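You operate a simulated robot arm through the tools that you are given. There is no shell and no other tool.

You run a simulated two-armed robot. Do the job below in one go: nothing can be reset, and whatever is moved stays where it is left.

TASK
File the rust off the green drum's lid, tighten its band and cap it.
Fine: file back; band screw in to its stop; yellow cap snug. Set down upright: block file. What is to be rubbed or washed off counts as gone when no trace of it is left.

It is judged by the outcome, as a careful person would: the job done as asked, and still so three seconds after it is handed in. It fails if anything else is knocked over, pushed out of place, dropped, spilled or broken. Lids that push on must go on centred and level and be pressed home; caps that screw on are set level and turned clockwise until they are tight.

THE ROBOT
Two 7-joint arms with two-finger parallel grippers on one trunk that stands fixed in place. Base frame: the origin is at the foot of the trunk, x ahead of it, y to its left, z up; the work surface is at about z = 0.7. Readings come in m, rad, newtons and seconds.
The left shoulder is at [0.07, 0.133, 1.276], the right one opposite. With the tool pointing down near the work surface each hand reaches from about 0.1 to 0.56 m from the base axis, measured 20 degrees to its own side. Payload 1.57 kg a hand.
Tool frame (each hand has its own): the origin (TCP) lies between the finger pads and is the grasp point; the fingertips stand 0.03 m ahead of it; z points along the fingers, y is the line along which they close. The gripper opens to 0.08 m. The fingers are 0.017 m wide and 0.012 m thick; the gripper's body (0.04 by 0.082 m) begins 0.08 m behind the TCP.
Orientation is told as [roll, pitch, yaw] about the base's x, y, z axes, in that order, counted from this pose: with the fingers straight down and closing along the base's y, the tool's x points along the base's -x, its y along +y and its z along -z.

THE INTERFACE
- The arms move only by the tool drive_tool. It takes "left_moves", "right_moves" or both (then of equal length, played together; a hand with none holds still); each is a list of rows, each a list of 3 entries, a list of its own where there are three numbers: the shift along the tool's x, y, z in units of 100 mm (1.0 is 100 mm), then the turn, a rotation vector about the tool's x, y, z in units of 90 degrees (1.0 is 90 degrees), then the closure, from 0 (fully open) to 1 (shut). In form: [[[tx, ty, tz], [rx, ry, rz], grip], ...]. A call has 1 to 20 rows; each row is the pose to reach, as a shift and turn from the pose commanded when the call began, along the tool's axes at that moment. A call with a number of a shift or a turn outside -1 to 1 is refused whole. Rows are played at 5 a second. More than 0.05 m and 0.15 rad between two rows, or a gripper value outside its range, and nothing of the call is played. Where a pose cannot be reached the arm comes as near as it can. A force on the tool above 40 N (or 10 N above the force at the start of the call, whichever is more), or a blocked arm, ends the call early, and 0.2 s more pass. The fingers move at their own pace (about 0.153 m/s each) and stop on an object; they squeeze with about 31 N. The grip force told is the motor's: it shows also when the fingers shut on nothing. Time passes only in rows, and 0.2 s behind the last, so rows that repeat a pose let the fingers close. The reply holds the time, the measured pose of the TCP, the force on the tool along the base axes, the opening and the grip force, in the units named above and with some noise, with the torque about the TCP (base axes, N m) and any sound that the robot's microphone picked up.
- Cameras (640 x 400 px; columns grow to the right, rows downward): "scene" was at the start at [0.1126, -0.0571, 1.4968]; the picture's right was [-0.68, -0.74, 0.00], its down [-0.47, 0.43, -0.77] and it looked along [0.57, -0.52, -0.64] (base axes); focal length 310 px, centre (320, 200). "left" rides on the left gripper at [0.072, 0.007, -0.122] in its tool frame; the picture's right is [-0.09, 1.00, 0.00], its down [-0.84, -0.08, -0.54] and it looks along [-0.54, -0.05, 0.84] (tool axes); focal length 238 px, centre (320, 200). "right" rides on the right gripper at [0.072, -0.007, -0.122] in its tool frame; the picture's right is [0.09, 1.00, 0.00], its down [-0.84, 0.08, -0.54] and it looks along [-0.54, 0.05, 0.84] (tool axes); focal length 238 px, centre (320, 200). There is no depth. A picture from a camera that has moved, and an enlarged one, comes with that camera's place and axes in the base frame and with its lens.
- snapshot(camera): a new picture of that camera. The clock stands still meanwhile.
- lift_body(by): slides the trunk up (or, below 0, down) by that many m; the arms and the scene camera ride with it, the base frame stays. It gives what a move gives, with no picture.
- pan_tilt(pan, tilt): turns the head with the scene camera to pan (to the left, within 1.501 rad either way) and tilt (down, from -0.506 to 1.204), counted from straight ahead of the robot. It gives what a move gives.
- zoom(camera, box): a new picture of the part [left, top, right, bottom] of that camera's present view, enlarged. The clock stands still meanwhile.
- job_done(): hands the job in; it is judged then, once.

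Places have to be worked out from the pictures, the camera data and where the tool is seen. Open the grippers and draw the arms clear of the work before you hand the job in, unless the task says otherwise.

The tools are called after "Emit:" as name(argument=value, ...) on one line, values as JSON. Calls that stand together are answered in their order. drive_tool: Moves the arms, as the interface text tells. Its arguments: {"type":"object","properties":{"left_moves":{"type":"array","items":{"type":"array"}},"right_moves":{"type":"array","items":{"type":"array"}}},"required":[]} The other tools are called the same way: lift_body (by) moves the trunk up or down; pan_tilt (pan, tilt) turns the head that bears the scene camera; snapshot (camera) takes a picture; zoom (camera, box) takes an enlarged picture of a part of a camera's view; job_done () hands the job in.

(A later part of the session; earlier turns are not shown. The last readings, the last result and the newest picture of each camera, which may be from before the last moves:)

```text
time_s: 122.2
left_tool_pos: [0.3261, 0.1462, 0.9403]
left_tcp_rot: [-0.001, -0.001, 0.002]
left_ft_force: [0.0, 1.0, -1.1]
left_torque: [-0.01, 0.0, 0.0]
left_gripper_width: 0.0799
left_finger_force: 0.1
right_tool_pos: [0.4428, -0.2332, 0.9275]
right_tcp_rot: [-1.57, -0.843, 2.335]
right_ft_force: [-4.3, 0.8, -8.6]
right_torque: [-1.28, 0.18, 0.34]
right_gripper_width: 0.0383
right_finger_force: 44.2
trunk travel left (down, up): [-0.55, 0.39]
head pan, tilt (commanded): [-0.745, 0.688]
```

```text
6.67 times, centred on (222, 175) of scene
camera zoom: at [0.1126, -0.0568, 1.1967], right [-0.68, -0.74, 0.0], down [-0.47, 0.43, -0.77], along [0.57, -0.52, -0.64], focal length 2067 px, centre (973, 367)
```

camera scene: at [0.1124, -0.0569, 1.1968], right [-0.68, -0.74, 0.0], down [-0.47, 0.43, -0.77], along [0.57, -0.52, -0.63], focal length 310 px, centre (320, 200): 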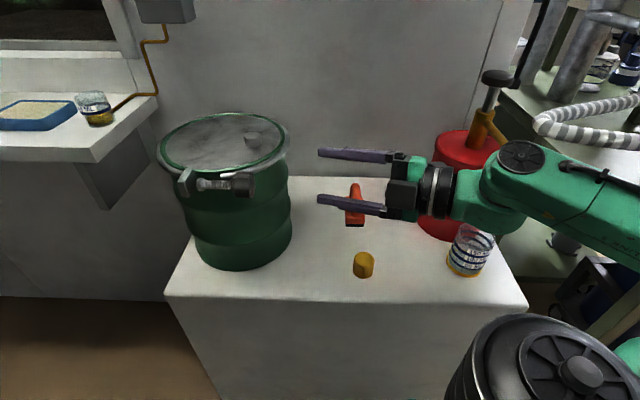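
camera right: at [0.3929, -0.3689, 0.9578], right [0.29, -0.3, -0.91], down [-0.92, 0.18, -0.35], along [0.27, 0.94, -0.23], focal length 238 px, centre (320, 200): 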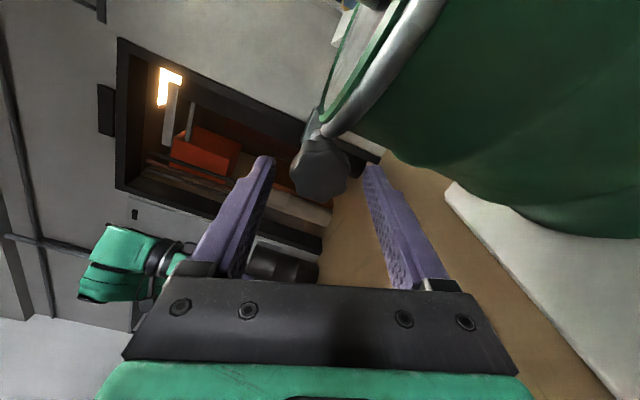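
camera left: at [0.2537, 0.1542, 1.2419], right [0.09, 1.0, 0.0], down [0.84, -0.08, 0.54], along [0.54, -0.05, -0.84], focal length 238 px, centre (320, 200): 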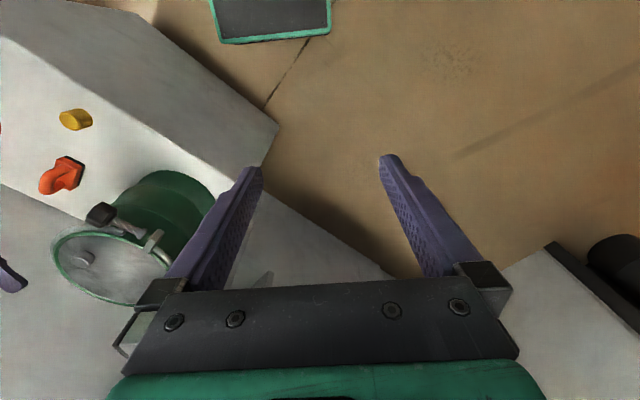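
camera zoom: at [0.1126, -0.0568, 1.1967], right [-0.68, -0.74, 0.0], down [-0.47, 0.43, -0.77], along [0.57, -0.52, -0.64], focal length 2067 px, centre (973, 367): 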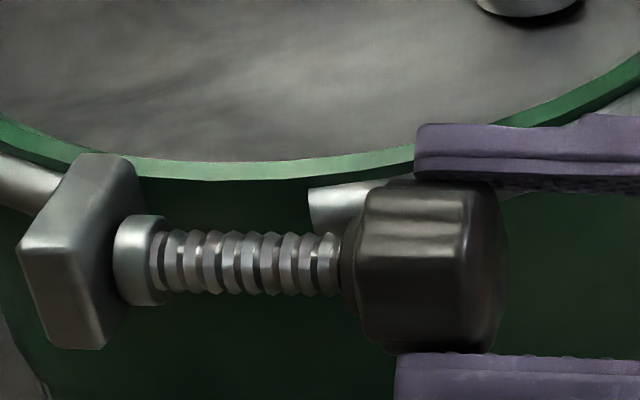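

0.80 N m and no movement at all: the screw is home at its stop. I release, roll back away from the rim, and withdraw along the axis.

Emit:
drive_tool(right_moves=[[[0, 0, 0], [0, 0, 0], 0.4], [[0, 0, 0], [0, 0, -0.09], 0.4], [[0, 0, 0], [0, 0, -0.18], 0.4], [[0, 0, 0], [0, 0, -0.27], 0.4], [[0, 0, 0], [0, 0, -0.36], 0.4], [[0, 0, 0], [0, 0, -0.45], 0.4], [[0, 0, -0.15], [0, 0, -0.45], 0.3], [[0, 0, -0.4], [0, 0, -0.45], 0.3], [[0, 0, -0.7], [0, 0, -0.45], 0.3], [[0, 0, -1.0], [0, 0, -0.45], 0.3]])

Emit:
snapshot(camera="scene")

Emit:
zoom(camera="scene", box=[182, 145, 262, 205])

```text
time_s: 124.4
left_tool_pos: [0.3266, 0.1465, 0.9415]
left_tcp_rot: [0.0, 0.001, 0.003]
left_ft_force: [-0.6, -0.7, 1.0]
left_torque: [-0.03, 0.0, 0.04]
left_gripper_width: 0.0801
left_finger_force: 0.1
right_tool_pos: [0.3686, -0.3031, 0.9286]
right_tcp_rot: [-1.574, -0.132, 2.335]
right_ft_force: [-0.3, -0.2, -0.5]
right_torque: [0.02, 0.03, -0.03]
right_gripper_width: 0.0561
right_finger_force: 0.1
trunk travel left (down, up): [-0.55, 0.39]
head pan, tilt (commanded): [-0.745, 0.688]
```

```text
taken
camera scene: at [0.1119, -0.0571, 1.1969], right [-0.68, -0.74, 0.0], down [-0.47, 0.43, -0.77], along [0.57, -0.52, -0.63], focal length 310 px, centre (320, 200)
```

scene: 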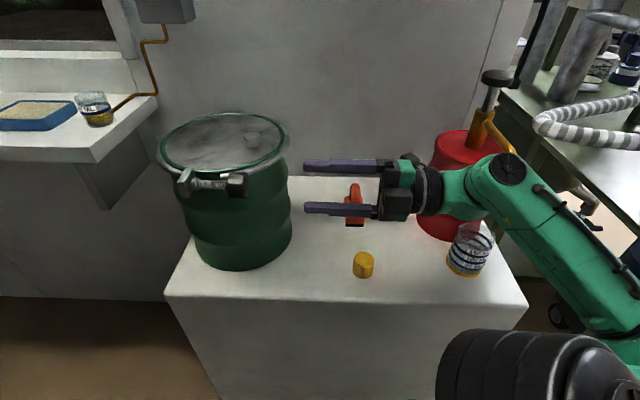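

```text
6.67 times, centred on (222, 175) of scene
camera zoom: at [0.1119, -0.0571, 1.1969], right [-0.68, -0.74, 0.0], down [-0.47, 0.43, -0.77], along [0.57, -0.52, -0.63], focal length 2067 px, centre (973, 367)
```

zoom: 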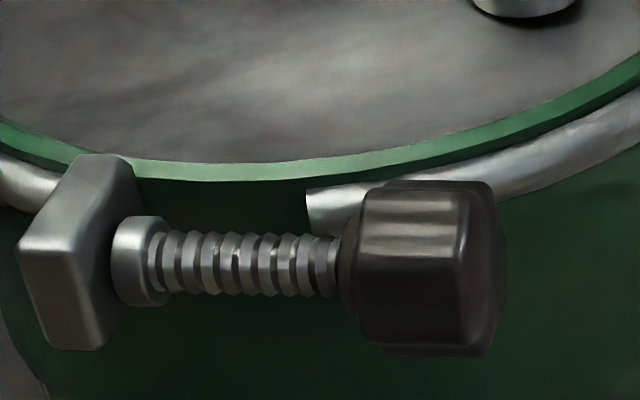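

The band screw is tight and nothing else has moved. Next the cap: I raise the trunk back up 0.18 m (hand rises to z ≈ 1.11), then undo the gripper flip.

Emit:
lift_body(by=0.18)

Emit:
drive_tool(right_moves=[[[0, 0, 0], [0, 0, 0.09], 0], [[0, 0, 0], [0, 0, 0.18], 0], [[0, 0, 0], [0, 0, 0.27], 0], [[0, 0, 0], [0, 0, 0.36], 0], [[0, 0, 0], [0, 0, 0.45], 0], [[0, 0, 0], [0, 0, 0.54], 0], [[0, 0, 0], [0, 0, 0.63], 0], [[0, 0, 0], [0, 0, 0.72], 0], [[0, 0, 0], [0, 0, 0.81], 0], [[0, 0, 0], [0, 0, 0.9], 0], [[0, 0, 0], [0, 0, 0.96], 0]])

Emit:
drive_tool(right_moves=[[[0, 0, 0], [0, 0, 0.09], 0], [[0, 0, 0], [0, 0, 0.18], 0], [[0, 0, 0], [0, 0, 0.27], 0], [[0, 0, 0], [0, 0, 0.36], 0], [[0, 0, 0], [0, 0, 0.45], 0], [[0, 0, 0], [0, 0, 0.54], 0], [[0, 0, 0], [0, 0, 0.63], 0], [[0, 0, 0], [0, 0, 0.72], 0], [[0, 0, 0], [0, 0, 0.81], 0], [[0, 0, 0], [0, 0, 0.9], 0], [[0, 0, 0], [0, 0, 0.956], 0]])

Emit:
snapshot(camera="scene")

```text
time_s: 126.4
left_tool_pos: [0.3264, 0.1469, 1.1216]
left_tcp_rot: [0.0, -0.002, 0.002]
left_ft_force: [0.2, -0.3, -0.4]
left_torque: [0.03, -0.02, 0.02]
left_gripper_width: 0.0801
left_finger_force: 0.0
right_tool_pos: [0.3694, -0.3038, 1.1089]
right_tcp_rot: [-1.571, -0.132, 2.335]
right_ft_force: [-0.2, -0.3, -0.3]
right_torque: [-0.02, -0.04, -0.01]
right_gripper_width: 0.0558
right_finger_force: 0.1
trunk travel left (down, up): [-0.73, 0.21]
head pan, tilt (commanded): [-0.745, 0.688]
```

```text
time_s: 128.8
left_tool_pos: [0.3257, 0.1467, 1.1214]
left_tcp_rot: [-0.002, 0.0, 0.002]
left_ft_force: [0.4, -0.3, -0.2]
left_torque: [0.01, 0.0, 0.01]
left_gripper_width: 0.08
left_finger_force: 0.1
right_tool_pos: [0.3705, -0.3022, 1.109]
right_tcp_rot: [1.582, -1.498, -0.817]
right_ft_force: [-0.4, 0.2, -0.2]
right_torque: [-0.02, 0.0, 0.0]
right_gripper_width: 0.0797
right_finger_force: 0.0
trunk travel left (down, up): [-0.73, 0.21]
head pan, tilt (commanded): [-0.745, 0.688]
```

```text
time_s: 131.2
left_tool_pos: [0.3259, 0.1472, 1.1203]
left_tcp_rot: [0.0, -0.001, 0.002]
left_ft_force: [0.1, -0.9, -0.2]
left_torque: [-0.05, 0.01, -0.03]
left_gripper_width: 0.0801
left_finger_force: 0.2
right_tool_pos: [0.3699, -0.302, 1.1089]
right_tcp_rot: [1.571, 0.003, -0.804]
right_ft_force: [0.1, 0.1, 0.1]
right_torque: [-0.02, -0.03, 0.0]
right_gripper_width: 0.08
right_finger_force: 0.0
trunk travel left (down, up): [-0.73, 0.21]
head pan, tilt (commanded): [-0.745, 0.688]
```

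```text
taken
camera scene: at [0.1125, -0.0569, 1.3768], right [-0.68, -0.74, 0.0], down [-0.47, 0.43, -0.77], along [0.57, -0.52, -0.64], focal length 310 px, centre (320, 200)
```

scene: 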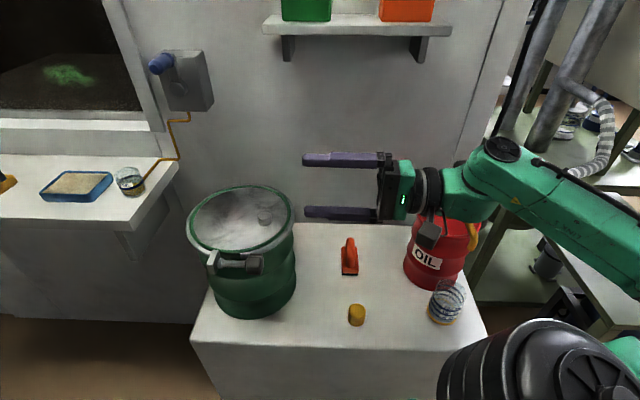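

Unflipped and clear. I swing the tool back to vertical (+90° about tool x).

Emit:
drive_tool(right_moves=[[[0, 0, 0], [0.083, 0, 0], 0], [[0, 0, 0], [0.167, 0, 0], 0], [[0, 0, 0], [0.25, 0, 0], 0], [[0, 0, 0], [0.333, 0, 0], 0], [[0, 0, 0], [0.417, 0, 0], 0], [[0, 0, 0], [0.5, 0, 0], 0], [[0, 0, 0], [0.583, 0, 0], 0], [[0, 0, 0], [0.667, 0, 0], 0], [[0, 0, 0], [0.75, 0, 0], 0], [[0, 0, 0], [0.833, 0, 0], 0], [[0, 0, 0], [0.917, 0, 0], 0], [[0, 0, 0], [1.0, 0, 0], 0]])

Emit:
snapshot(camera="right")

Emit:
snapshot(camera="scene")

```text
time_s: 133.8
left_tool_pos: [0.3267, 0.1481, 1.1212]
left_tcp_rot: [-0.002, -0.003, 0.0]
left_ft_force: [0.6, -0.2, 0.4]
left_torque: [-0.02, 0.01, -0.01]
left_gripper_width: 0.0803
left_finger_force: 0.1
right_tool_pos: [0.3708, -0.2991, 1.1086]
right_tcp_rot: [0.055, 0.0, -0.797]
right_ft_force: [-0.2, -0.8, 0.4]
right_torque: [-0.05, -0.02, 0.03]
right_gripper_width: 0.0802
right_finger_force: 0.1
right hand out of reach, approached as far as the arm can: row 12
trunk travel left (down, up): [-0.73, 0.21]
head pan, tilt (commanded): [-0.745, 0.688]
```

```text
taken
camera right: at [0.3112, -0.2579, 1.2299], right [0.65, 0.76, 0.06], down [0.62, -0.57, 0.54], along [0.45, -0.32, -0.84], focal length 238 px, centre (320, 200)
```

right: 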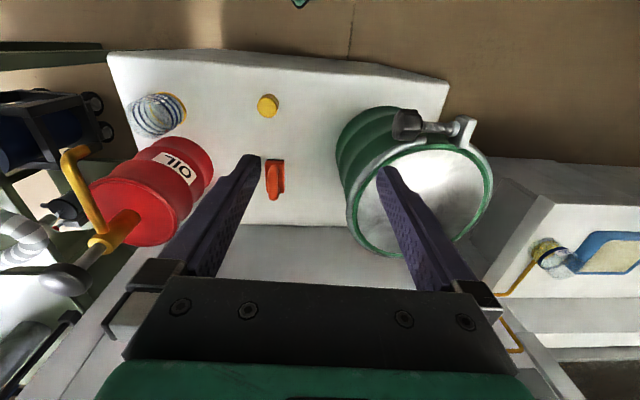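

```text
taken
camera scene: at [0.1115, -0.0557, 1.3769], right [-0.68, -0.74, 0.0], down [-0.47, 0.43, -0.77], along [0.57, -0.52, -0.63], focal length 310 px, centre (320, 200)
```

scene: 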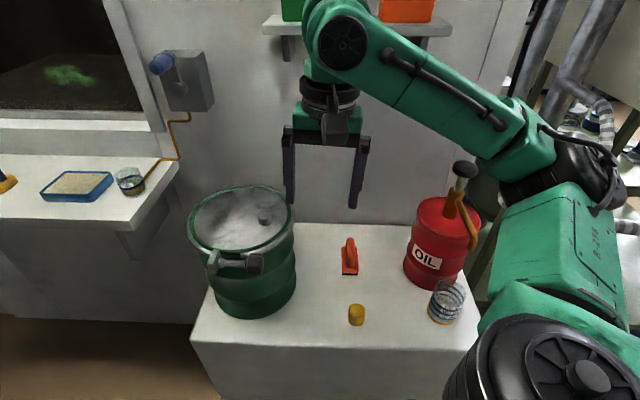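

Nearly vertical (3° roll left at a limit). I turn the yaw to about 0, which the arm likes better, and then correct the residual roll.

Emit:
drive_tool(right_moves=[[[0, 0, 0], [0, 0, -0.085], 0], [[0, 0, 0], [0, 0, -0.17], 0], [[0, 0, 0], [0, 0, -0.255], 0], [[0, 0, 0], [0, 0, -0.34], 0], [[0, 0, 0], [0, 0, -0.425], 0], [[0, 0, 0], [0, 0, -0.507], 0], [[0, 0, 0], [0, 0, -0.507], 0]])

```text
time_s: 135.4
left_tool_pos: [0.3274, 0.1476, 1.1211]
left_tcp_rot: [0.0, 0.0, 0.002]
left_ft_force: [0.5, 0.7, 0.4]
left_torque: [0.01, 0.01, 0.0]
left_gripper_width: 0.0801
left_finger_force: 0.1
right_tool_pos: [0.3713, -0.2988, 1.1082]
right_tcp_rot: [0.043, -0.038, 0.001]
right_ft_force: [0.6, 0.3, 0.0]
right_torque: [-0.01, -0.02, -0.02]
right_gripper_width: 0.0802
right_finger_force: 0.0
trunk travel left (down, up): [-0.73, 0.21]
head pan, tilt (commanded): [-0.745, 0.688]
```

Emit:
drive_tool(right_moves=[[[0.08, -0.2, 0.2], [0.0137, 0.0121, 0], 0], [[0.16, -0.4, 0.4], [0.0274, 0.0242, 0], 0], [[0.25, -0.6, 0.6], [0.0274, 0.0242, 0], 0], [[0.33, -0.82, 0.8], [0.0274, 0.0242, 0], 0], [[0.33, -0.82, 0.97], [0.0274, 0.0242, 0], 0]])

Emit:
snapshot(camera="right")

```text
time_s: 136.6
left_tool_pos: [0.3265, 0.1474, 1.121]
left_tcp_rot: [-0.001, 0.0, 0.001]
left_ft_force: [0.4, 0.7, 0.4]
left_torque: [0.0, 0.02, 0.0]
left_gripper_width: 0.0801
left_finger_force: 0.2
right_tool_pos: [0.343, -0.376, 1.0071]
right_tcp_rot: [0.001, -0.001, 0.003]
right_ft_force: [-0.4, 0.6, -0.8]
right_torque: [0.0, 0.01, 0.02]
right_gripper_width: 0.0801
right_finger_force: 0.0
trunk travel left (down, up): [-0.73, 0.21]
head pan, tilt (commanded): [-0.745, 0.688]
```

```text
taken
camera right: at [0.2708, -0.3843, 1.1285], right [-0.09, 1.0, 0.0], down [0.84, 0.08, 0.54], along [0.54, 0.05, -0.84], focal length 238 px, centre (320, 200)
```

right: 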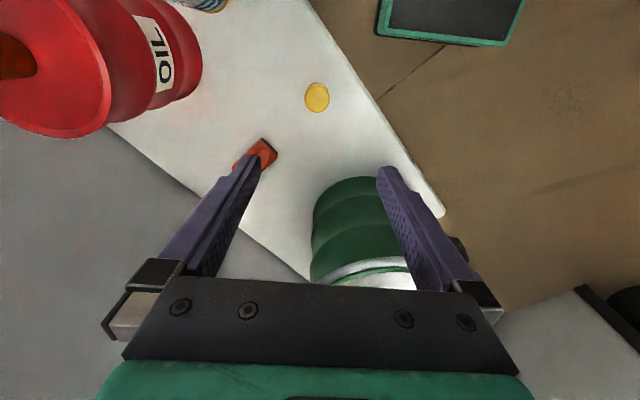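

Vertical at yaw 0 above the cap, which I locate at (0.337,-0.382). I descend over it in steps.

Emit:
drive_tool(right_moves=[[[0.03, -0.03, 0.25], [0, 0, 0], 0], [[0.06, -0.06, 0.5], [0, 0, 0], 0], [[0.06, -0.06, 0.75], [0, 0, 0], 0], [[0.06, -0.06, 1.0], [0, 0, 0], 0]])

Emit:
drive_tool(right_moves=[[[0, 0, 0.25], [0, 0, 0], 0], [[0, 0, 0.5], [0, 0, 0], 0], [[0, 0, 0.75], [0, 0, 0], 0], [[0, 0, 1.0], [0, 0, 0], 0]])

Emit:
snapshot(camera="right")

Emit:
zoom(camera="scene", box=[300, 250, 420, 350])

```text
time_s: 137.6
left_tool_pos: [0.3266, 0.1471, 1.1208]
left_tcp_rot: [0.001, -0.001, 0.002]
left_ft_force: [0.0, 0.4, 0.4]
left_torque: [-0.02, 0.02, 0.01]
left_gripper_width: 0.08
left_finger_force: 0.0
right_tool_pos: [0.3346, -0.3836, 0.9061]
right_tcp_rot: [0.001, 0.0, 0.003]
right_ft_force: [0.3, 0.1, 0.3]
right_torque: [0.02, 0.03, -0.02]
right_gripper_width: 0.0801
right_finger_force: 0.1
trunk travel left (down, up): [-0.73, 0.21]
head pan, tilt (commanded): [-0.745, 0.688]
```

```text
time_s: 138.6
left_tool_pos: [0.3273, 0.1473, 1.1203]
left_tcp_rot: [0.0, 0.0, 0.001]
left_ft_force: [1.1, -0.3, 0.1]
left_torque: [-0.01, 0.0, -0.02]
left_gripper_width: 0.0801
left_finger_force: 0.0
right_tool_pos: [0.3354, -0.3831, 0.8068]
right_tcp_rot: [0.001, -0.001, 0.003]
right_ft_force: [-0.4, -0.4, 0.5]
right_torque: [-0.02, 0.02, -0.05]
right_gripper_width: 0.0801
right_finger_force: 0.0
trunk travel left (down, up): [-0.73, 0.21]
head pan, tilt (commanded): [-0.745, 0.688]
```

```text
taken
camera right: at [0.2656, -0.3914, 0.9277], right [-0.09, 1.0, 0.0], down [0.84, 0.08, 0.54], along [0.54, 0.05, -0.84], focal length 238 px, centre (320, 200)
```

right: 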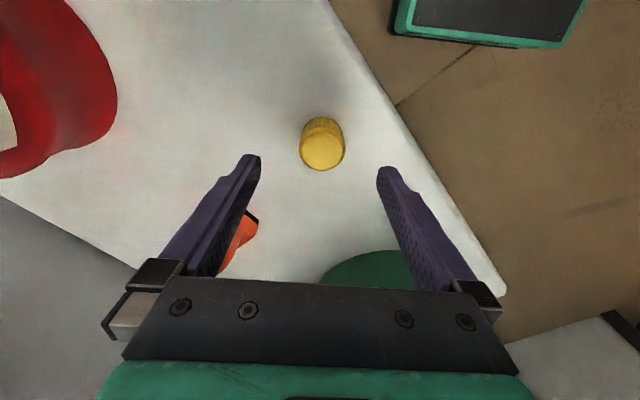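

```text
4.00 times, centred on (360, 300) of scene
camera zoom: at [0.1131, -0.0575, 1.3767], right [-0.68, -0.74, 0.0], down [-0.47, 0.43, -0.77], along [0.57, -0.52, -0.64], focal length 1240 px, centre (160, -200)
```

zoom: 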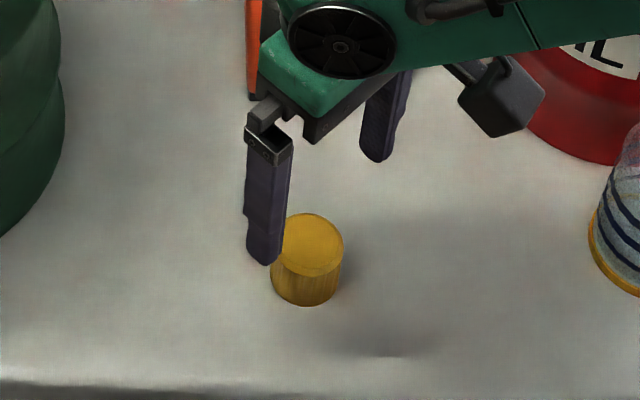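

Emit:
zoom(camera="right", box=[280, 100, 370, 190])

```text
4.44 times, centred on (325, 145) of right
camera zoom: at [0.2656, -0.3914, 0.9277], right [-0.09, 1.0, 0.0], down [0.84, 0.08, 0.54], along [0.54, 0.05, -0.84], focal length 1059 px, centre (298, 444)
```

zoom: 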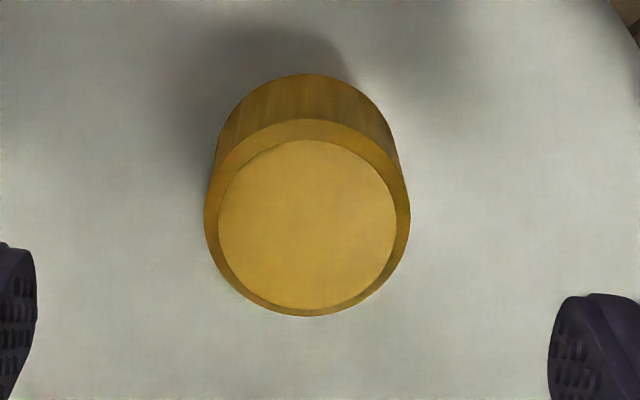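

Cap centre (0.339,-0.383), diameter ≈ 40 mm, top at z ≈ 0.732. I lower so the fingertips are about 1 cm above the table and close.

Emit:
drive_tool(right_moves=[[[-0.037, 0, 0.2], [0, 0, 0], 0], [[-0.037, 0, 0.4], [0, 0, 0], 0], [[-0.037, 0, 0.55], [0, 0, 0], 0], [[-0.037, 0, 0.66], [0, 0, 0], 0], [[-0.037, 0, 0.66], [0, 0, 0], 0]])

Emit:
drive_tool(right_moves=[[[0, 0, 0], [0, 0, 0], 0.4], [[0, 0, 0], [0, 0, 0], 0.8], [[0, 0, 0], [0, 0, 0], 1], [[0, 0, 0], [0, 0, 0], 1]])

Emit:
zoom(camera="right", box=[240, 100, 400, 260])

Emit:
zoom(camera="scene", box=[300, 250, 420, 350])

```text
time_s: 139.8
left_tool_pos: [0.3261, 0.1477, 1.1206]
left_tcp_rot: [0.001, 0.0, 0.0]
left_ft_force: [-0.3, -0.3, -0.1]
left_torque: [-0.01, -0.01, -0.04]
left_gripper_width: 0.0802
left_finger_force: 0.0
right_tool_pos: [0.3396, -0.3838, 0.7403]
right_tcp_rot: [0.001, 0.0, 0.0]
right_ft_force: [0.1, -0.1, -0.2]
right_torque: [0.03, 0.02, -0.06]
right_gripper_width: 0.0801
right_finger_force: 0.0
trunk travel left (down, up): [-0.73, 0.21]
head pan, tilt (commanded): [-0.745, 0.688]
```

```text
time_s: 140.8
left_tool_pos: [0.3276, 0.1463, 1.121]
left_tcp_rot: [0.0, -0.001, 0.001]
left_ft_force: [0.1, 0.4, -0.2]
left_torque: [-0.01, -0.03, 0.01]
left_gripper_width: 0.0799
left_finger_force: 0.2
right_tool_pos: [0.3397, -0.383, 0.7409]
right_tcp_rot: [0.0, 0.001, 0.002]
right_ft_force: [-0.4, 1.3, 0.3]
right_torque: [0.03, 0.02, 0.01]
right_gripper_width: 0.0381
right_finger_force: 31.2
trunk travel left (down, up): [-0.73, 0.21]
head pan, tilt (commanded): [-0.745, 0.688]
```

```text
2.50 times, centred on (320, 180) of right
camera zoom: at [0.2687, -0.3907, 0.8622], right [-0.09, 1.0, 0.0], down [0.84, 0.08, 0.54], along [0.54, 0.05, -0.84], focal length 596 px, centre (320, 250)
```

zoom: 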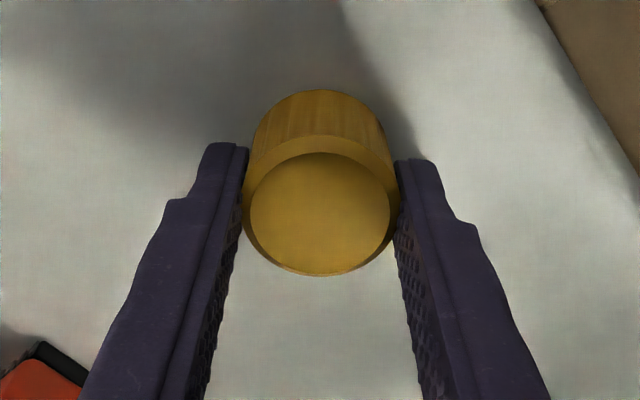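

```text
4.00 times, centred on (360, 300) of scene
camera zoom: at [0.1126, -0.057, 1.3768], right [-0.68, -0.74, 0.0], down [-0.47, 0.43, -0.77], along [0.57, -0.52, -0.64], focal length 1240 px, centre (160, -200)
```

zoom: 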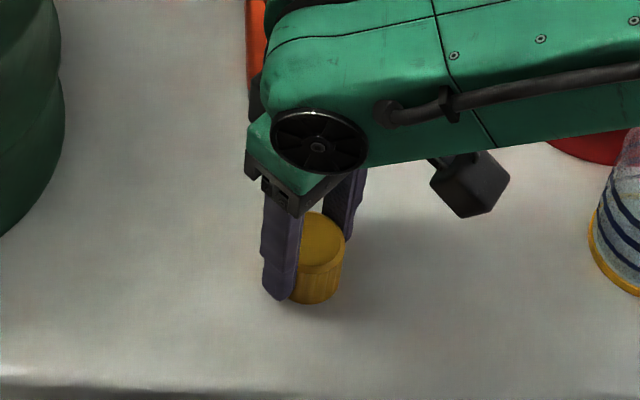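

The cap is held level at 38 mm. I lift it straight up in three steps to z ≈ 1.04.

Emit:
drive_tool(right_moves=[[[0, 0, -0.1], [0, 0, 0], 1], [[0, 0, -0.3], [0, 0, 0], 1], [[0, 0, -0.55], [0, 0, 0], 1], [[0, 0, -0.8], [0, 0, 0], 1], [[0, 0, -1.0], [0, 0, 0], 1]])

Emit:
drive_tool(right_moves=[[[0, 0, -0.25], [0, 0, 0], 1], [[0, 0, -0.5], [0, 0, 0], 1], [[0, 0, -0.75], [0, 0, 0], 1], [[0, 0, -1.0], [0, 0, 0], 1]])

Emit:
drive_tool(right_moves=[[[0, 0, -0.25], [0, 0, 0], 1], [[0, 0, -0.5], [0, 0, 0], 1], [[0, 0, -0.75], [0, 0, 0], 1], [[0, 0, -1.0], [0, 0, 0], 1]])

Emit:
snapshot(camera="right")

Emit:
snapshot(camera="scene")

```text
time_s: 142.0
left_tool_pos: [0.3253, 0.1473, 1.1204]
left_tcp_rot: [-0.001, 0.001, 0.002]
left_ft_force: [-0.7, -0.3, 0.1]
left_torque: [-0.02, 0.02, 0.01]
left_gripper_width: 0.0799
left_finger_force: 0.0
right_tool_pos: [0.339, -0.3826, 0.8404]
right_tcp_rot: [0.0, -0.001, 0.0]
right_ft_force: [0.0, 0.8, 0.2]
right_torque: [0.01, -0.02, 0.0]
right_gripper_width: 0.038
right_finger_force: 31.2
trunk travel left (down, up): [-0.73, 0.21]
head pan, tilt (commanded): [-0.745, 0.688]
```

```text
time_s: 143.0
left_tool_pos: [0.3254, 0.1479, 1.1213]
left_tcp_rot: [-0.002, 0.0, 0.002]
left_ft_force: [0.0, 0.9, 0.1]
left_torque: [0.0, 0.03, -0.05]
left_gripper_width: 0.08
left_finger_force: 0.0
right_tool_pos: [0.3392, -0.3824, 0.9415]
right_tcp_rot: [0.0, 0.001, 0.002]
right_ft_force: [-0.8, -0.3, 0.3]
right_torque: [0.01, 0.01, 0.01]
right_gripper_width: 0.0379
right_finger_force: 31.0
trunk travel left (down, up): [-0.73, 0.21]
head pan, tilt (commanded): [-0.745, 0.688]
```

```text
time_s: 144.0
left_tool_pos: [0.3265, 0.147, 1.1193]
left_tcp_rot: [0.001, 0.0, 0.003]
left_ft_force: [-0.4, 0.2, -0.3]
left_torque: [0.0, 0.04, -0.01]
left_gripper_width: 0.08
left_finger_force: 0.0
right_tool_pos: [0.3393, -0.3824, 1.0409]
right_tcp_rot: [0.001, -0.002, 0.002]
right_ft_force: [0.9, 0.1, -0.1]
right_torque: [0.01, -0.02, 0.03]
right_gripper_width: 0.038
right_finger_force: 31.2
trunk travel left (down, up): [-0.73, 0.21]
head pan, tilt (commanded): [-0.745, 0.688]
```

```text
taken
camera right: at [0.2676, -0.391, 1.1631], right [-0.09, 1.0, 0.0], down [0.84, 0.08, 0.54], along [0.54, 0.05, -0.84], focal length 238 px, centre (320, 200)
```

right: 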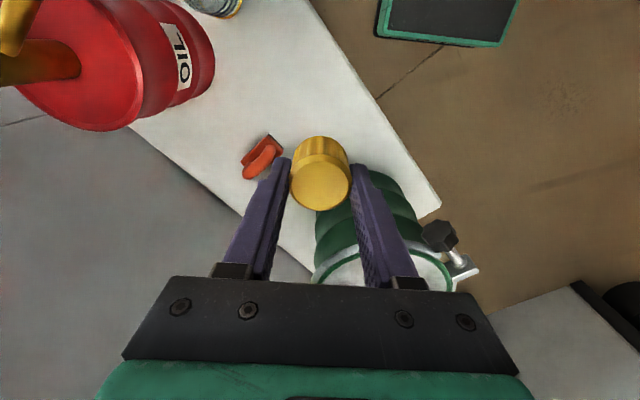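

```text
taken
camera scene: at [0.1123, -0.0567, 1.3768], right [-0.68, -0.74, 0.0], down [-0.47, 0.43, -0.77], along [0.57, -0.52, -0.63], focal length 310 px, centre (320, 200)
```

scene: 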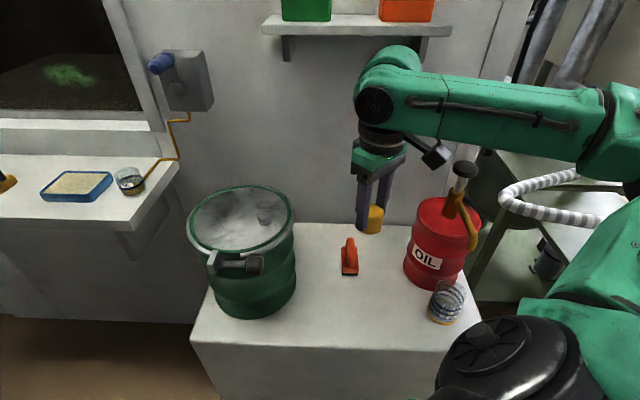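

The cap is held upright and everything else is in place. I carry it over to above the neck in two moves at z ≈ 1.04.

Emit:
drive_tool(right_moves=[[[-0.24, 0.116, 0], [0, 0, 0], 1], [[-0.48, 0.231, 0], [0, 0, 0], 1], [[-0.72, 0.347, 0], [0, 0, 0], 1], [[-0.95, 0.4625, 0], [0, 0, 0], 1]])

Emit:
drive_tool(right_moves=[[[-0.24, 0.116, 0], [0, 0, 0], 1], [[-0.48, 0.231, 0], [0, 0, 0], 1], [[-0.72, 0.347, 0], [0, 0, 0], 1], [[-0.95, 0.4625, 0], [0, 0, 0], 1], [[-0.95, 0.4625, 0], [0, 0, 0], 1]])

Emit:
snapshot(camera="right")

Emit:
zoom(camera="scene", box=[190, 140, 350, 260])

Emit:
snapshot(camera="left")

```text
time_s: 145.0
left_tool_pos: [0.3269, 0.1474, 1.1212]
left_tcp_rot: [-0.001, 0.001, 0.001]
left_ft_force: [0.2, -0.1, -0.3]
left_torque: [0.01, 0.03, 0.01]
left_gripper_width: 0.0799
left_finger_force: 0.0
right_tool_pos: [0.4351, -0.3376, 1.0413]
right_tcp_rot: [-0.002, 0.002, 0.001]
right_ft_force: [-0.6, -0.6, -0.7]
right_torque: [0.02, 0.05, 0.01]
right_gripper_width: 0.0379
right_finger_force: 31.0
trunk travel left (down, up): [-0.73, 0.21]
head pan, tilt (commanded): [-0.745, 0.688]
```

```text
time_s: 146.2
left_tool_pos: [0.325, 0.1467, 1.12]
left_tcp_rot: [0.0, 0.0, 0.002]
left_ft_force: [0.1, 0.6, -0.4]
left_torque: [0.0, 0.0, -0.03]
left_gripper_width: 0.0802
left_finger_force: 0.0
right_tool_pos: [0.5294, -0.2903, 1.0415]
right_tcp_rot: [0.002, -0.002, 0.002]
right_ft_force: [0.8, 0.3, 0.1]
right_torque: [-0.04, -0.05, -0.01]
right_gripper_width: 0.038
right_finger_force: 30.9
trunk travel left (down, up): [-0.73, 0.21]
head pan, tilt (commanded): [-0.745, 0.688]
```

```text
taken
camera right: at [0.4581, -0.2985, 1.1632], right [-0.09, 1.0, 0.0], down [0.84, 0.08, 0.54], along [0.54, 0.05, -0.84], focal length 238 px, centre (320, 200)
```

right: 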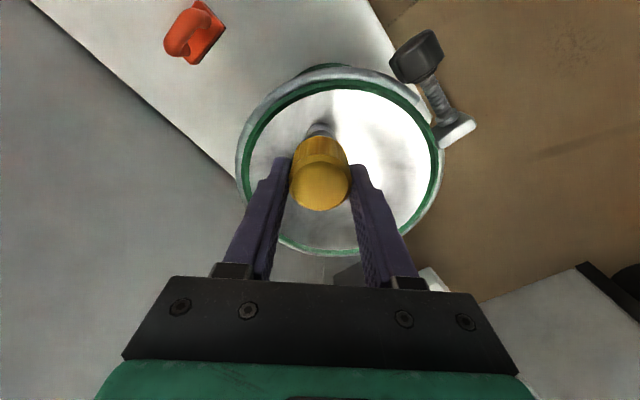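

```text
3.33 times, centred on (270, 200) of scene
camera zoom: at [0.1121, -0.0575, 1.3768], right [-0.68, -0.74, 0.0], down [-0.47, 0.43, -0.77], along [0.57, -0.52, -0.64], focal length 1034 px, centre (487, 200)
```

zoom: 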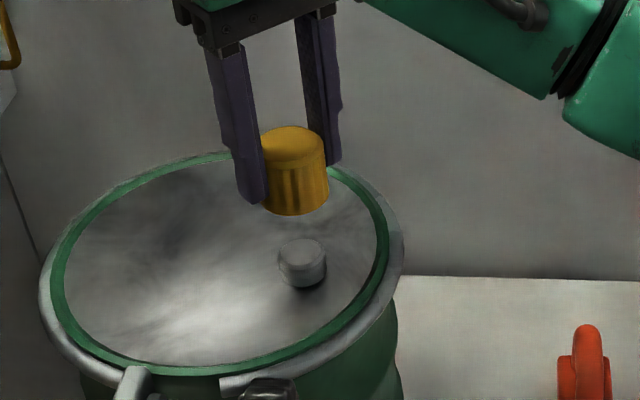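

```text
taken
camera left: at [0.2533, 0.1537, 1.2421], right [0.09, 1.0, 0.0], down [0.84, -0.08, 0.54], along [0.54, -0.05, -0.84], focal length 238 px, centre (320, 200)
```

left: 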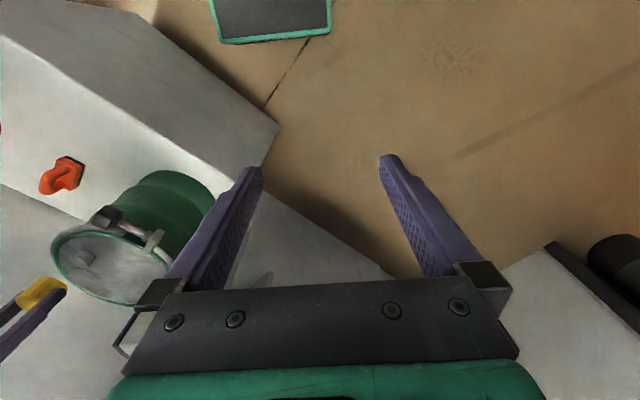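

The cap is over the neck. I zoom with scene and left cameras to check centring in two directions.

Emit:
zoom(camera="scene", box=[240, 170, 300, 230])

Emit:
zoom(camera="left", box=[10, 220, 130, 320])

Emit:
zoom(camera="right", box=[280, 100, 370, 220])

```text
6.67 times, centred on (270, 200) of scene
camera zoom: at [0.1121, -0.0575, 1.3768], right [-0.68, -0.74, 0.0], down [-0.47, 0.43, -0.77], along [0.57, -0.52, -0.64], focal length 2067 px, centre (653, 200)
```

zoom: 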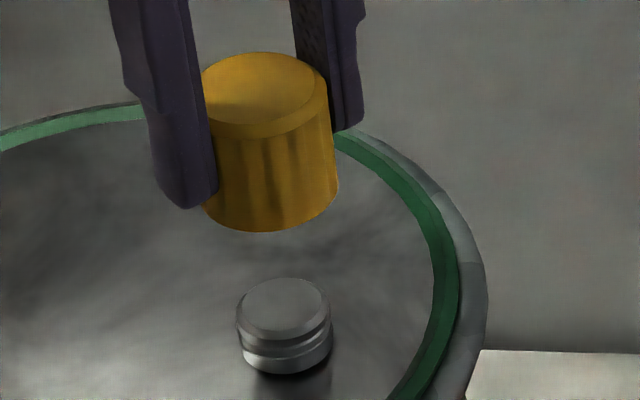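

```text
4.00 times, centred on (70, 270) of left
camera zoom: at [0.2533, 0.1537, 1.2421], right [0.09, 1.0, 0.0], down [0.84, -0.08, 0.54], along [0.54, -0.05, -0.84], focal length 953 px, centre (1320, -80)
```

zoom: 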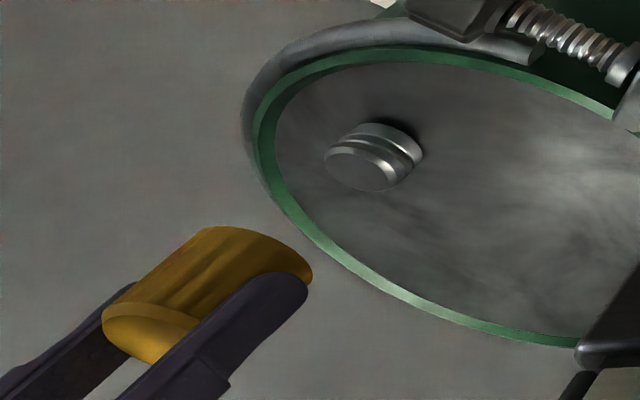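

```text
3.33 times, centred on (325, 160) of right
camera zoom: at [0.4581, -0.2985, 1.1632], right [-0.09, 1.0, 0.0], down [0.84, 0.08, 0.54], along [0.54, 0.05, -0.84], focal length 794 px, centre (303, 333)
```

zoom: 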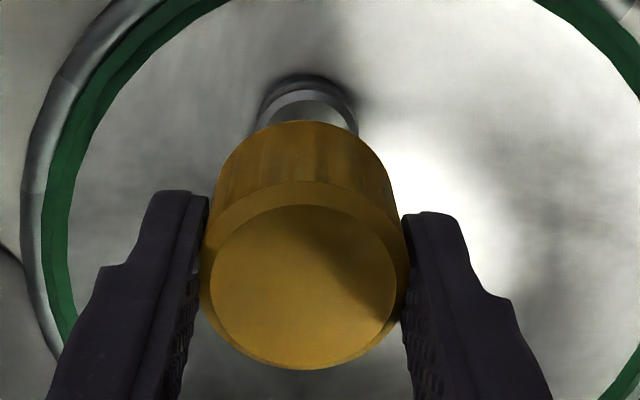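

Measurements: the cap's centre sits about 2 mm toward the robot from the TCP, and the neck is at about (0.530,-0.2895). I shift by (+2.6, +0.8) mm and lower to just above the neck (cap bottom ≈ 0.961).

Emit:
drive_tool(right_moves=[[[-0.026, 0.008, 0.1], [0, 0, 0], 1], [[-0.026, 0.008, 0.25], [0, 0, 0], 1], [[-0.026, 0.008, 0.4], [0, 0, 0], 1], [[-0.026, 0.008, 0.4], [0, 0, 0], 1]])

Emit:
zoom(camera="scene", box=[240, 180, 300, 240])

Emit:
zoom(camera="left", box=[30, 220, 150, 320])

```text
time_s: 147.2
left_tool_pos: [0.3265, 0.1466, 1.1201]
left_tcp_rot: [-0.001, 0.0, 0.0]
left_ft_force: [-0.6, 0.8, 0.0]
left_torque: [0.0, -0.01, 0.03]
left_gripper_width: 0.0799
left_finger_force: 0.0
right_tool_pos: [0.5319, -0.2898, 0.9997]
right_tcp_rot: [0.0, -0.002, 0.003]
right_ft_force: [0.0, 0.2, -0.5]
right_torque: [0.02, 0.02, -0.01]
right_gripper_width: 0.0379
right_finger_force: 30.9
trunk travel left (down, up): [-0.73, 0.21]
head pan, tilt (commanded): [-0.745, 0.688]
```

```text
6.67 times, centred on (270, 210) of scene
camera zoom: at [0.1127, -0.0567, 1.3768], right [-0.68, -0.74, 0.0], down [-0.47, 0.43, -0.77], along [0.57, -0.52, -0.64], focal length 2067 px, centre (653, 133)
```

zoom: 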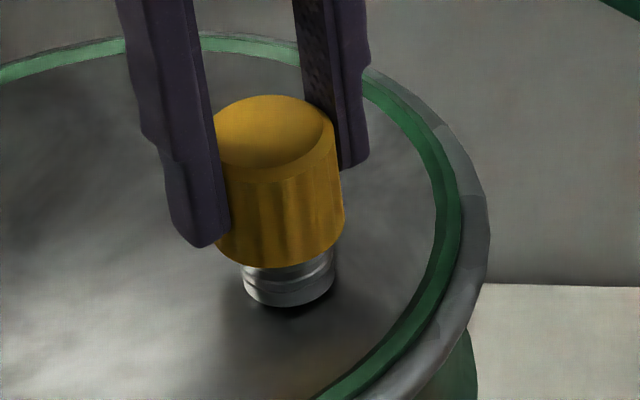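

```text
4.00 times, centred on (90, 270) of left
camera zoom: at [0.2538, 0.1544, 1.2418], right [0.09, 1.0, 0.0], down [0.84, -0.08, 0.54], along [0.54, -0.05, -0.84], focal length 953 px, centre (1240, -80)
```

zoom: 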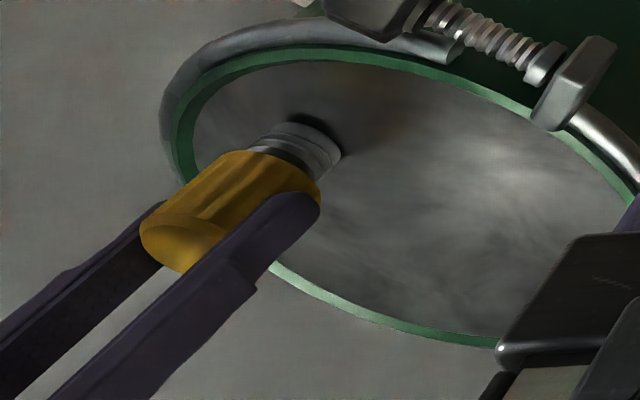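

The neck is under the cap with maybe 1 mm error. I lower gently in small steps and feel the forces.

Emit:
drive_tool(right_moves=[[[0, 0, 0.03], [0, 0, 0], 1], [[0, 0, 0.06], [0, 0, 0], 1], [[0, 0, 0.06], [0, 0, 0], 1]])

Emit:
zoom(camera="scene", box=[240, 180, 300, 240])

```text
time_s: 148.0
left_tool_pos: [0.3257, 0.1472, 1.1207]
left_tcp_rot: [0.001, 0.0, 0.003]
left_ft_force: [0.5, 0.1, -0.1]
left_torque: [-0.02, -0.04, 0.0]
left_gripper_width: 0.0798
left_finger_force: 0.2
right_tool_pos: [0.533, -0.2907, 0.9957]
right_tcp_rot: [0.001, 0.001, 0.002]
right_ft_force: [0.3, -0.1, -0.6]
right_torque: [0.01, -0.01, -0.01]
right_gripper_width: 0.0379
right_finger_force: 31.0
trunk travel left (down, up): [-0.73, 0.21]
head pan, tilt (commanded): [-0.745, 0.688]
```

```text
6.67 times, centred on (270, 210) of scene
camera zoom: at [0.1126, -0.0569, 1.3768], right [-0.68, -0.74, 0.0], down [-0.47, 0.43, -0.77], along [0.57, -0.52, -0.64], focal length 2067 px, centre (653, 133)
```

zoom: 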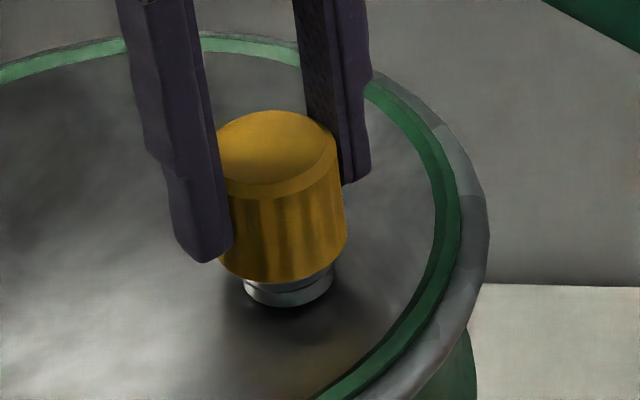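

Emit:
drive_tool(right_moves=[[[0, 0, 0.02], [0, 0, 0], 1], [[0, 0, 0.04], [0, 0, 0], 1], [[0, 0, 0.04], [0, 0, 0], 1]])

Emit:
zoom(camera="scene", box=[240, 180, 300, 240])

```text
time_s: 148.8
left_tool_pos: [0.3263, 0.1468, 1.1201]
left_tcp_rot: [0.0, 0.001, 0.003]
left_ft_force: [0.2, -0.3, 0.2]
left_torque: [0.02, -0.01, 0.01]
left_gripper_width: 0.0801
left_finger_force: 0.1
right_tool_pos: [0.5334, -0.2899, 0.9908]
right_tcp_rot: [0.001, 0.0, 0.001]
right_ft_force: [-1.5, -0.4, -0.7]
right_torque: [0.02, -0.05, 0.01]
right_gripper_width: 0.0381
right_finger_force: 31.1
trunk travel left (down, up): [-0.73, 0.21]
head pan, tilt (commanded): [-0.745, 0.688]
```

```text
6.67 times, centred on (270, 210) of scene
camera zoom: at [0.1127, -0.0569, 1.3768], right [-0.68, -0.74, 0.0], down [-0.47, 0.43, -0.77], along [0.57, -0.52, -0.64], focal length 2067 px, centre (653, 133)
```

zoom: 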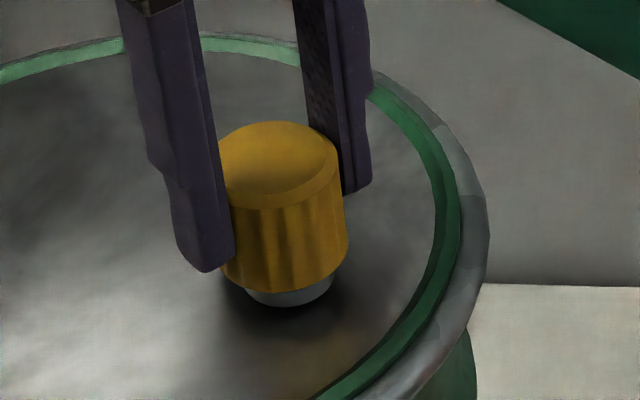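

No resistance; the cap's rim has passed the neck's top. The slight -x force suggests shifting 1 mm back; I do so and go on lowering.

Emit:
drive_tool(right_moves=[[[0.01, -0.004, 0.02], [0, 0, 0], 1], [[0.01, -0.004, 0.04], [0, 0, 0], 1], [[0.01, -0.004, 0.04], [0, 0, 0], 1]])

```text
time_s: 149.6
left_tool_pos: [0.3272, 0.1461, 1.12]
left_tcp_rot: [0.0, 0.0, 0.002]
left_ft_force: [1.2, -0.1, 0.5]
left_torque: [0.0, -0.02, 0.03]
left_gripper_width: 0.0802
left_finger_force: 0.1
right_tool_pos: [0.5315, -0.2905, 0.9869]
right_tcp_rot: [-0.001, -0.001, 0.001]
right_ft_force: [-0.7, 0.0, 0.7]
right_torque: [0.0, 0.02, 0.04]
right_gripper_width: 0.0379
right_finger_force: 30.7
trunk travel left (down, up): [-0.73, 0.21]
head pan, tilt (commanded): [-0.745, 0.688]
```

Emit:
drive_tool(right_moves=[[[0, 0, 0.015], [0, 0, 0], 1], [[0, 0, 0.03], [0, 0, 0], 1], [[0, 0, 0.03], [0, 0, 0], 1]])

Emit:
zoom(camera="scene", box=[240, 180, 300, 240])

```text
time_s: 150.4
left_tool_pos: [0.3265, 0.1463, 1.1206]
left_tcp_rot: [0.0, 0.002, 0.001]
left_ft_force: [0.2, 0.6, 0.3]
left_torque: [-0.01, -0.01, 0.02]
left_gripper_width: 0.08
left_finger_force: 0.1
right_tool_pos: [0.5315, -0.2907, 0.9848]
right_tcp_rot: [0.002, -0.004, 0.002]
right_ft_force: [3.1, -0.8, 5.5]
right_torque: [0.03, 0.17, -0.06]
right_gripper_width: 0.038
right_finger_force: 31.3
trunk travel left (down, up): [-0.73, 0.21]
head pan, tilt (commanded): [-0.745, 0.688]
```

```text
6.67 times, centred on (270, 210) of scene
camera zoom: at [0.1123, -0.0566, 1.3769], right [-0.68, -0.74, 0.0], down [-0.47, 0.43, -0.77], along [0.57, -0.52, -0.63], focal length 2067 px, centre (653, 133)
```

zoom: 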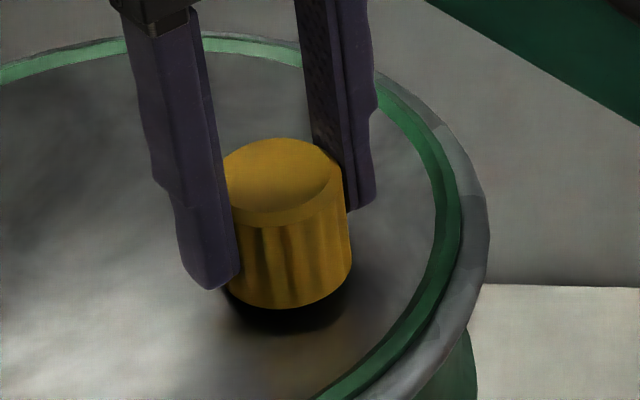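

The cap rests on the neck at about 5 N, still some 7 mm from fully down, so it wants screwing. I release it gently to look at how it sits.

Emit:
drive_tool(right_moves=[[[0, 0, 0], [0, 0, 0], 0.8], [[0, 0, 0], [0, 0, 0], 0.4], [[0, 0, 0], [0, 0, 0], 0.25], [[0, 0, 0], [0, 0, 0], 0.25]])

Emit:
zoom(camera="scene", box=[240, 180, 300, 240])

Emit:
zoom(camera="right", box=[260, 110, 380, 220])

Emit:
zoom(camera="left", box=[30, 220, 150, 320])

```text
time_s: 151.4
left_tool_pos: [0.3259, 0.1469, 1.1208]
left_tcp_rot: [0.001, 0.0, 0.001]
left_ft_force: [-0.8, 1.0, -1.0]
left_torque: [-0.01, 0.01, 0.03]
left_gripper_width: 0.0801
left_finger_force: 0.1
right_tool_pos: [0.5308, -0.2904, 0.9843]
right_tcp_rot: [0.002, -0.002, 0.001]
right_ft_force: [0.3, -0.2, 0.4]
right_torque: [-0.02, -0.01, 0.03]
right_gripper_width: 0.0599
right_finger_force: 0.0
trunk travel left (down, up): [-0.73, 0.21]
head pan, tilt (commanded): [-0.745, 0.688]
```

```text
6.67 times, centred on (270, 210) of scene
camera zoom: at [0.1127, -0.0569, 1.3768], right [-0.68, -0.74, 0.0], down [-0.47, 0.43, -0.77], along [0.57, -0.52, -0.64], focal length 2067 px, centre (653, 133)
```

zoom: 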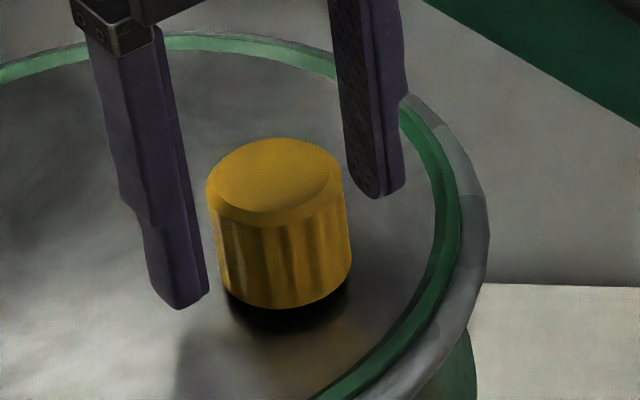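

```text
3.64 times, centred on (320, 165) of right
camera zoom: at [0.4601, -0.2978, 1.1052], right [-0.09, 1.0, 0.0], down [0.84, 0.08, 0.54], along [0.54, 0.05, -0.84], focal length 867 px, centre (320, 327)
```

zoom: 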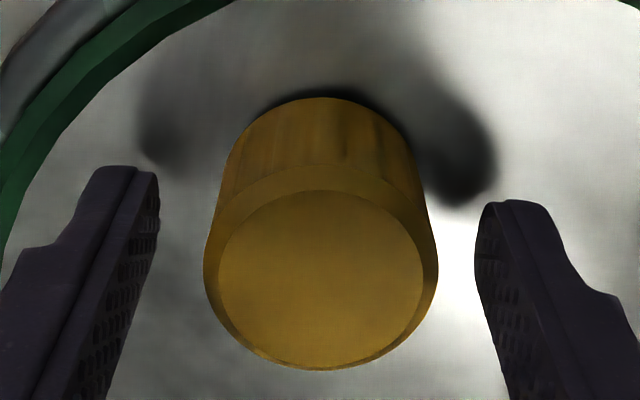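

```text
4.00 times, centred on (90, 270) of left
camera zoom: at [0.2538, 0.1542, 1.2419], right [0.09, 1.0, 0.0], down [0.84, -0.08, 0.54], along [0.54, -0.05, -0.84], focal length 953 px, centre (1240, -80)
```

zoom: 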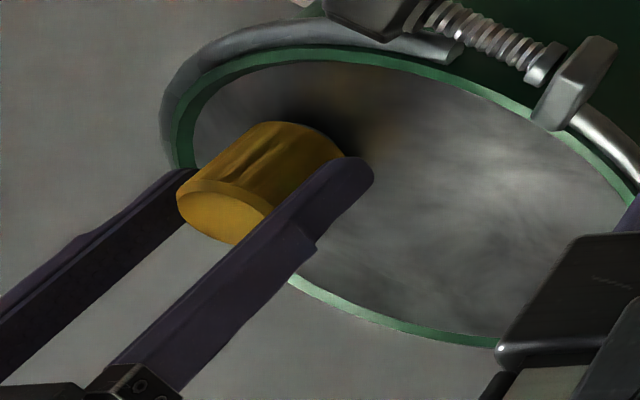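

The cap stands level and centred on the neck (within ~0.5 mm). To screw it I align the TCP with the cap axis, turn the open gripper back to yaw ≈ +0.75, and grip again.

Emit:
drive_tool(right_moves=[[[0.01, 0.003, 0], [0, 0, -0.08], 0.25], [[0.01, 0.003, 0], [0, 0, -0.16], 0.25], [[0.01, 0.003, 0], [0, 0, -0.24], 0.25], [[0.01, 0.003, 0], [0, 0, -0.32], 0.25], [[0.01, 0.003, 0], [0, 0, -0.4], 0.25], [[0.01, 0.003, 0], [0, 0, -0.477], 0.25], [[0.01, 0.003, 0], [0, 0, -0.477], 0.25]])

Emit:
zoom(camera="right", box=[260, 110, 380, 220])

Emit:
snapshot(camera="scene")

```text
time_s: 153.0
left_tool_pos: [0.3259, 0.1472, 1.1205]
left_tcp_rot: [0.0, 0.001, 0.002]
left_ft_force: [-0.2, -0.5, -0.1]
left_torque: [-0.01, -0.01, 0.01]
left_gripper_width: 0.0799
left_finger_force: 0.0
right_tool_pos: [0.5303, -0.2898, 0.9835]
right_tcp_rot: [0.0, 0.0, 0.752]
right_ft_force: [-0.3, 0.3, 0.0]
right_torque: [-0.01, 0.02, 0.01]
right_gripper_width: 0.0601
right_finger_force: 0.1
trunk travel left (down, up): [-0.73, 0.21]
head pan, tilt (commanded): [-0.745, 0.688]
```

```text
3.64 times, centred on (320, 165) of right
camera zoom: at [0.4832, -0.3447, 1.1052], right [-0.75, 0.66, 0.0], down [0.56, 0.63, 0.54], along [0.36, 0.41, -0.84], focal length 867 px, centre (320, 327)
```

zoom: 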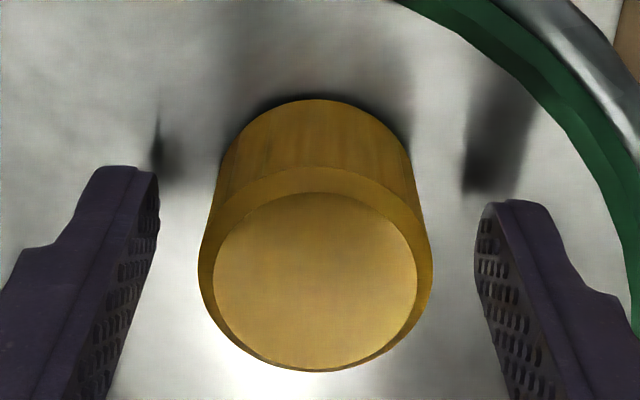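

```text
taken
camera scene: at [0.1126, -0.0569, 1.3768], right [-0.68, -0.74, 0.0], down [-0.47, 0.43, -0.77], along [0.57, -0.52, -0.64], focal length 310 px, centre (320, 200)
```

scene: 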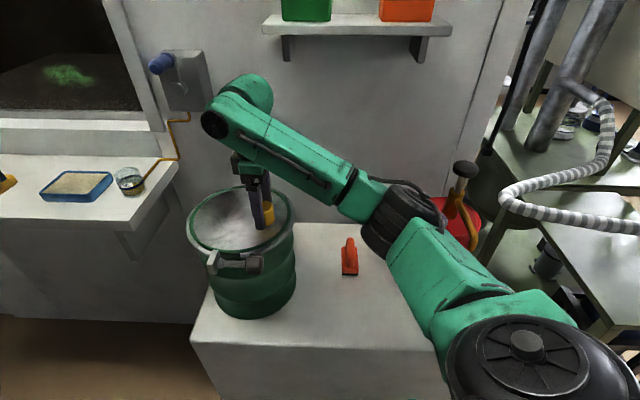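

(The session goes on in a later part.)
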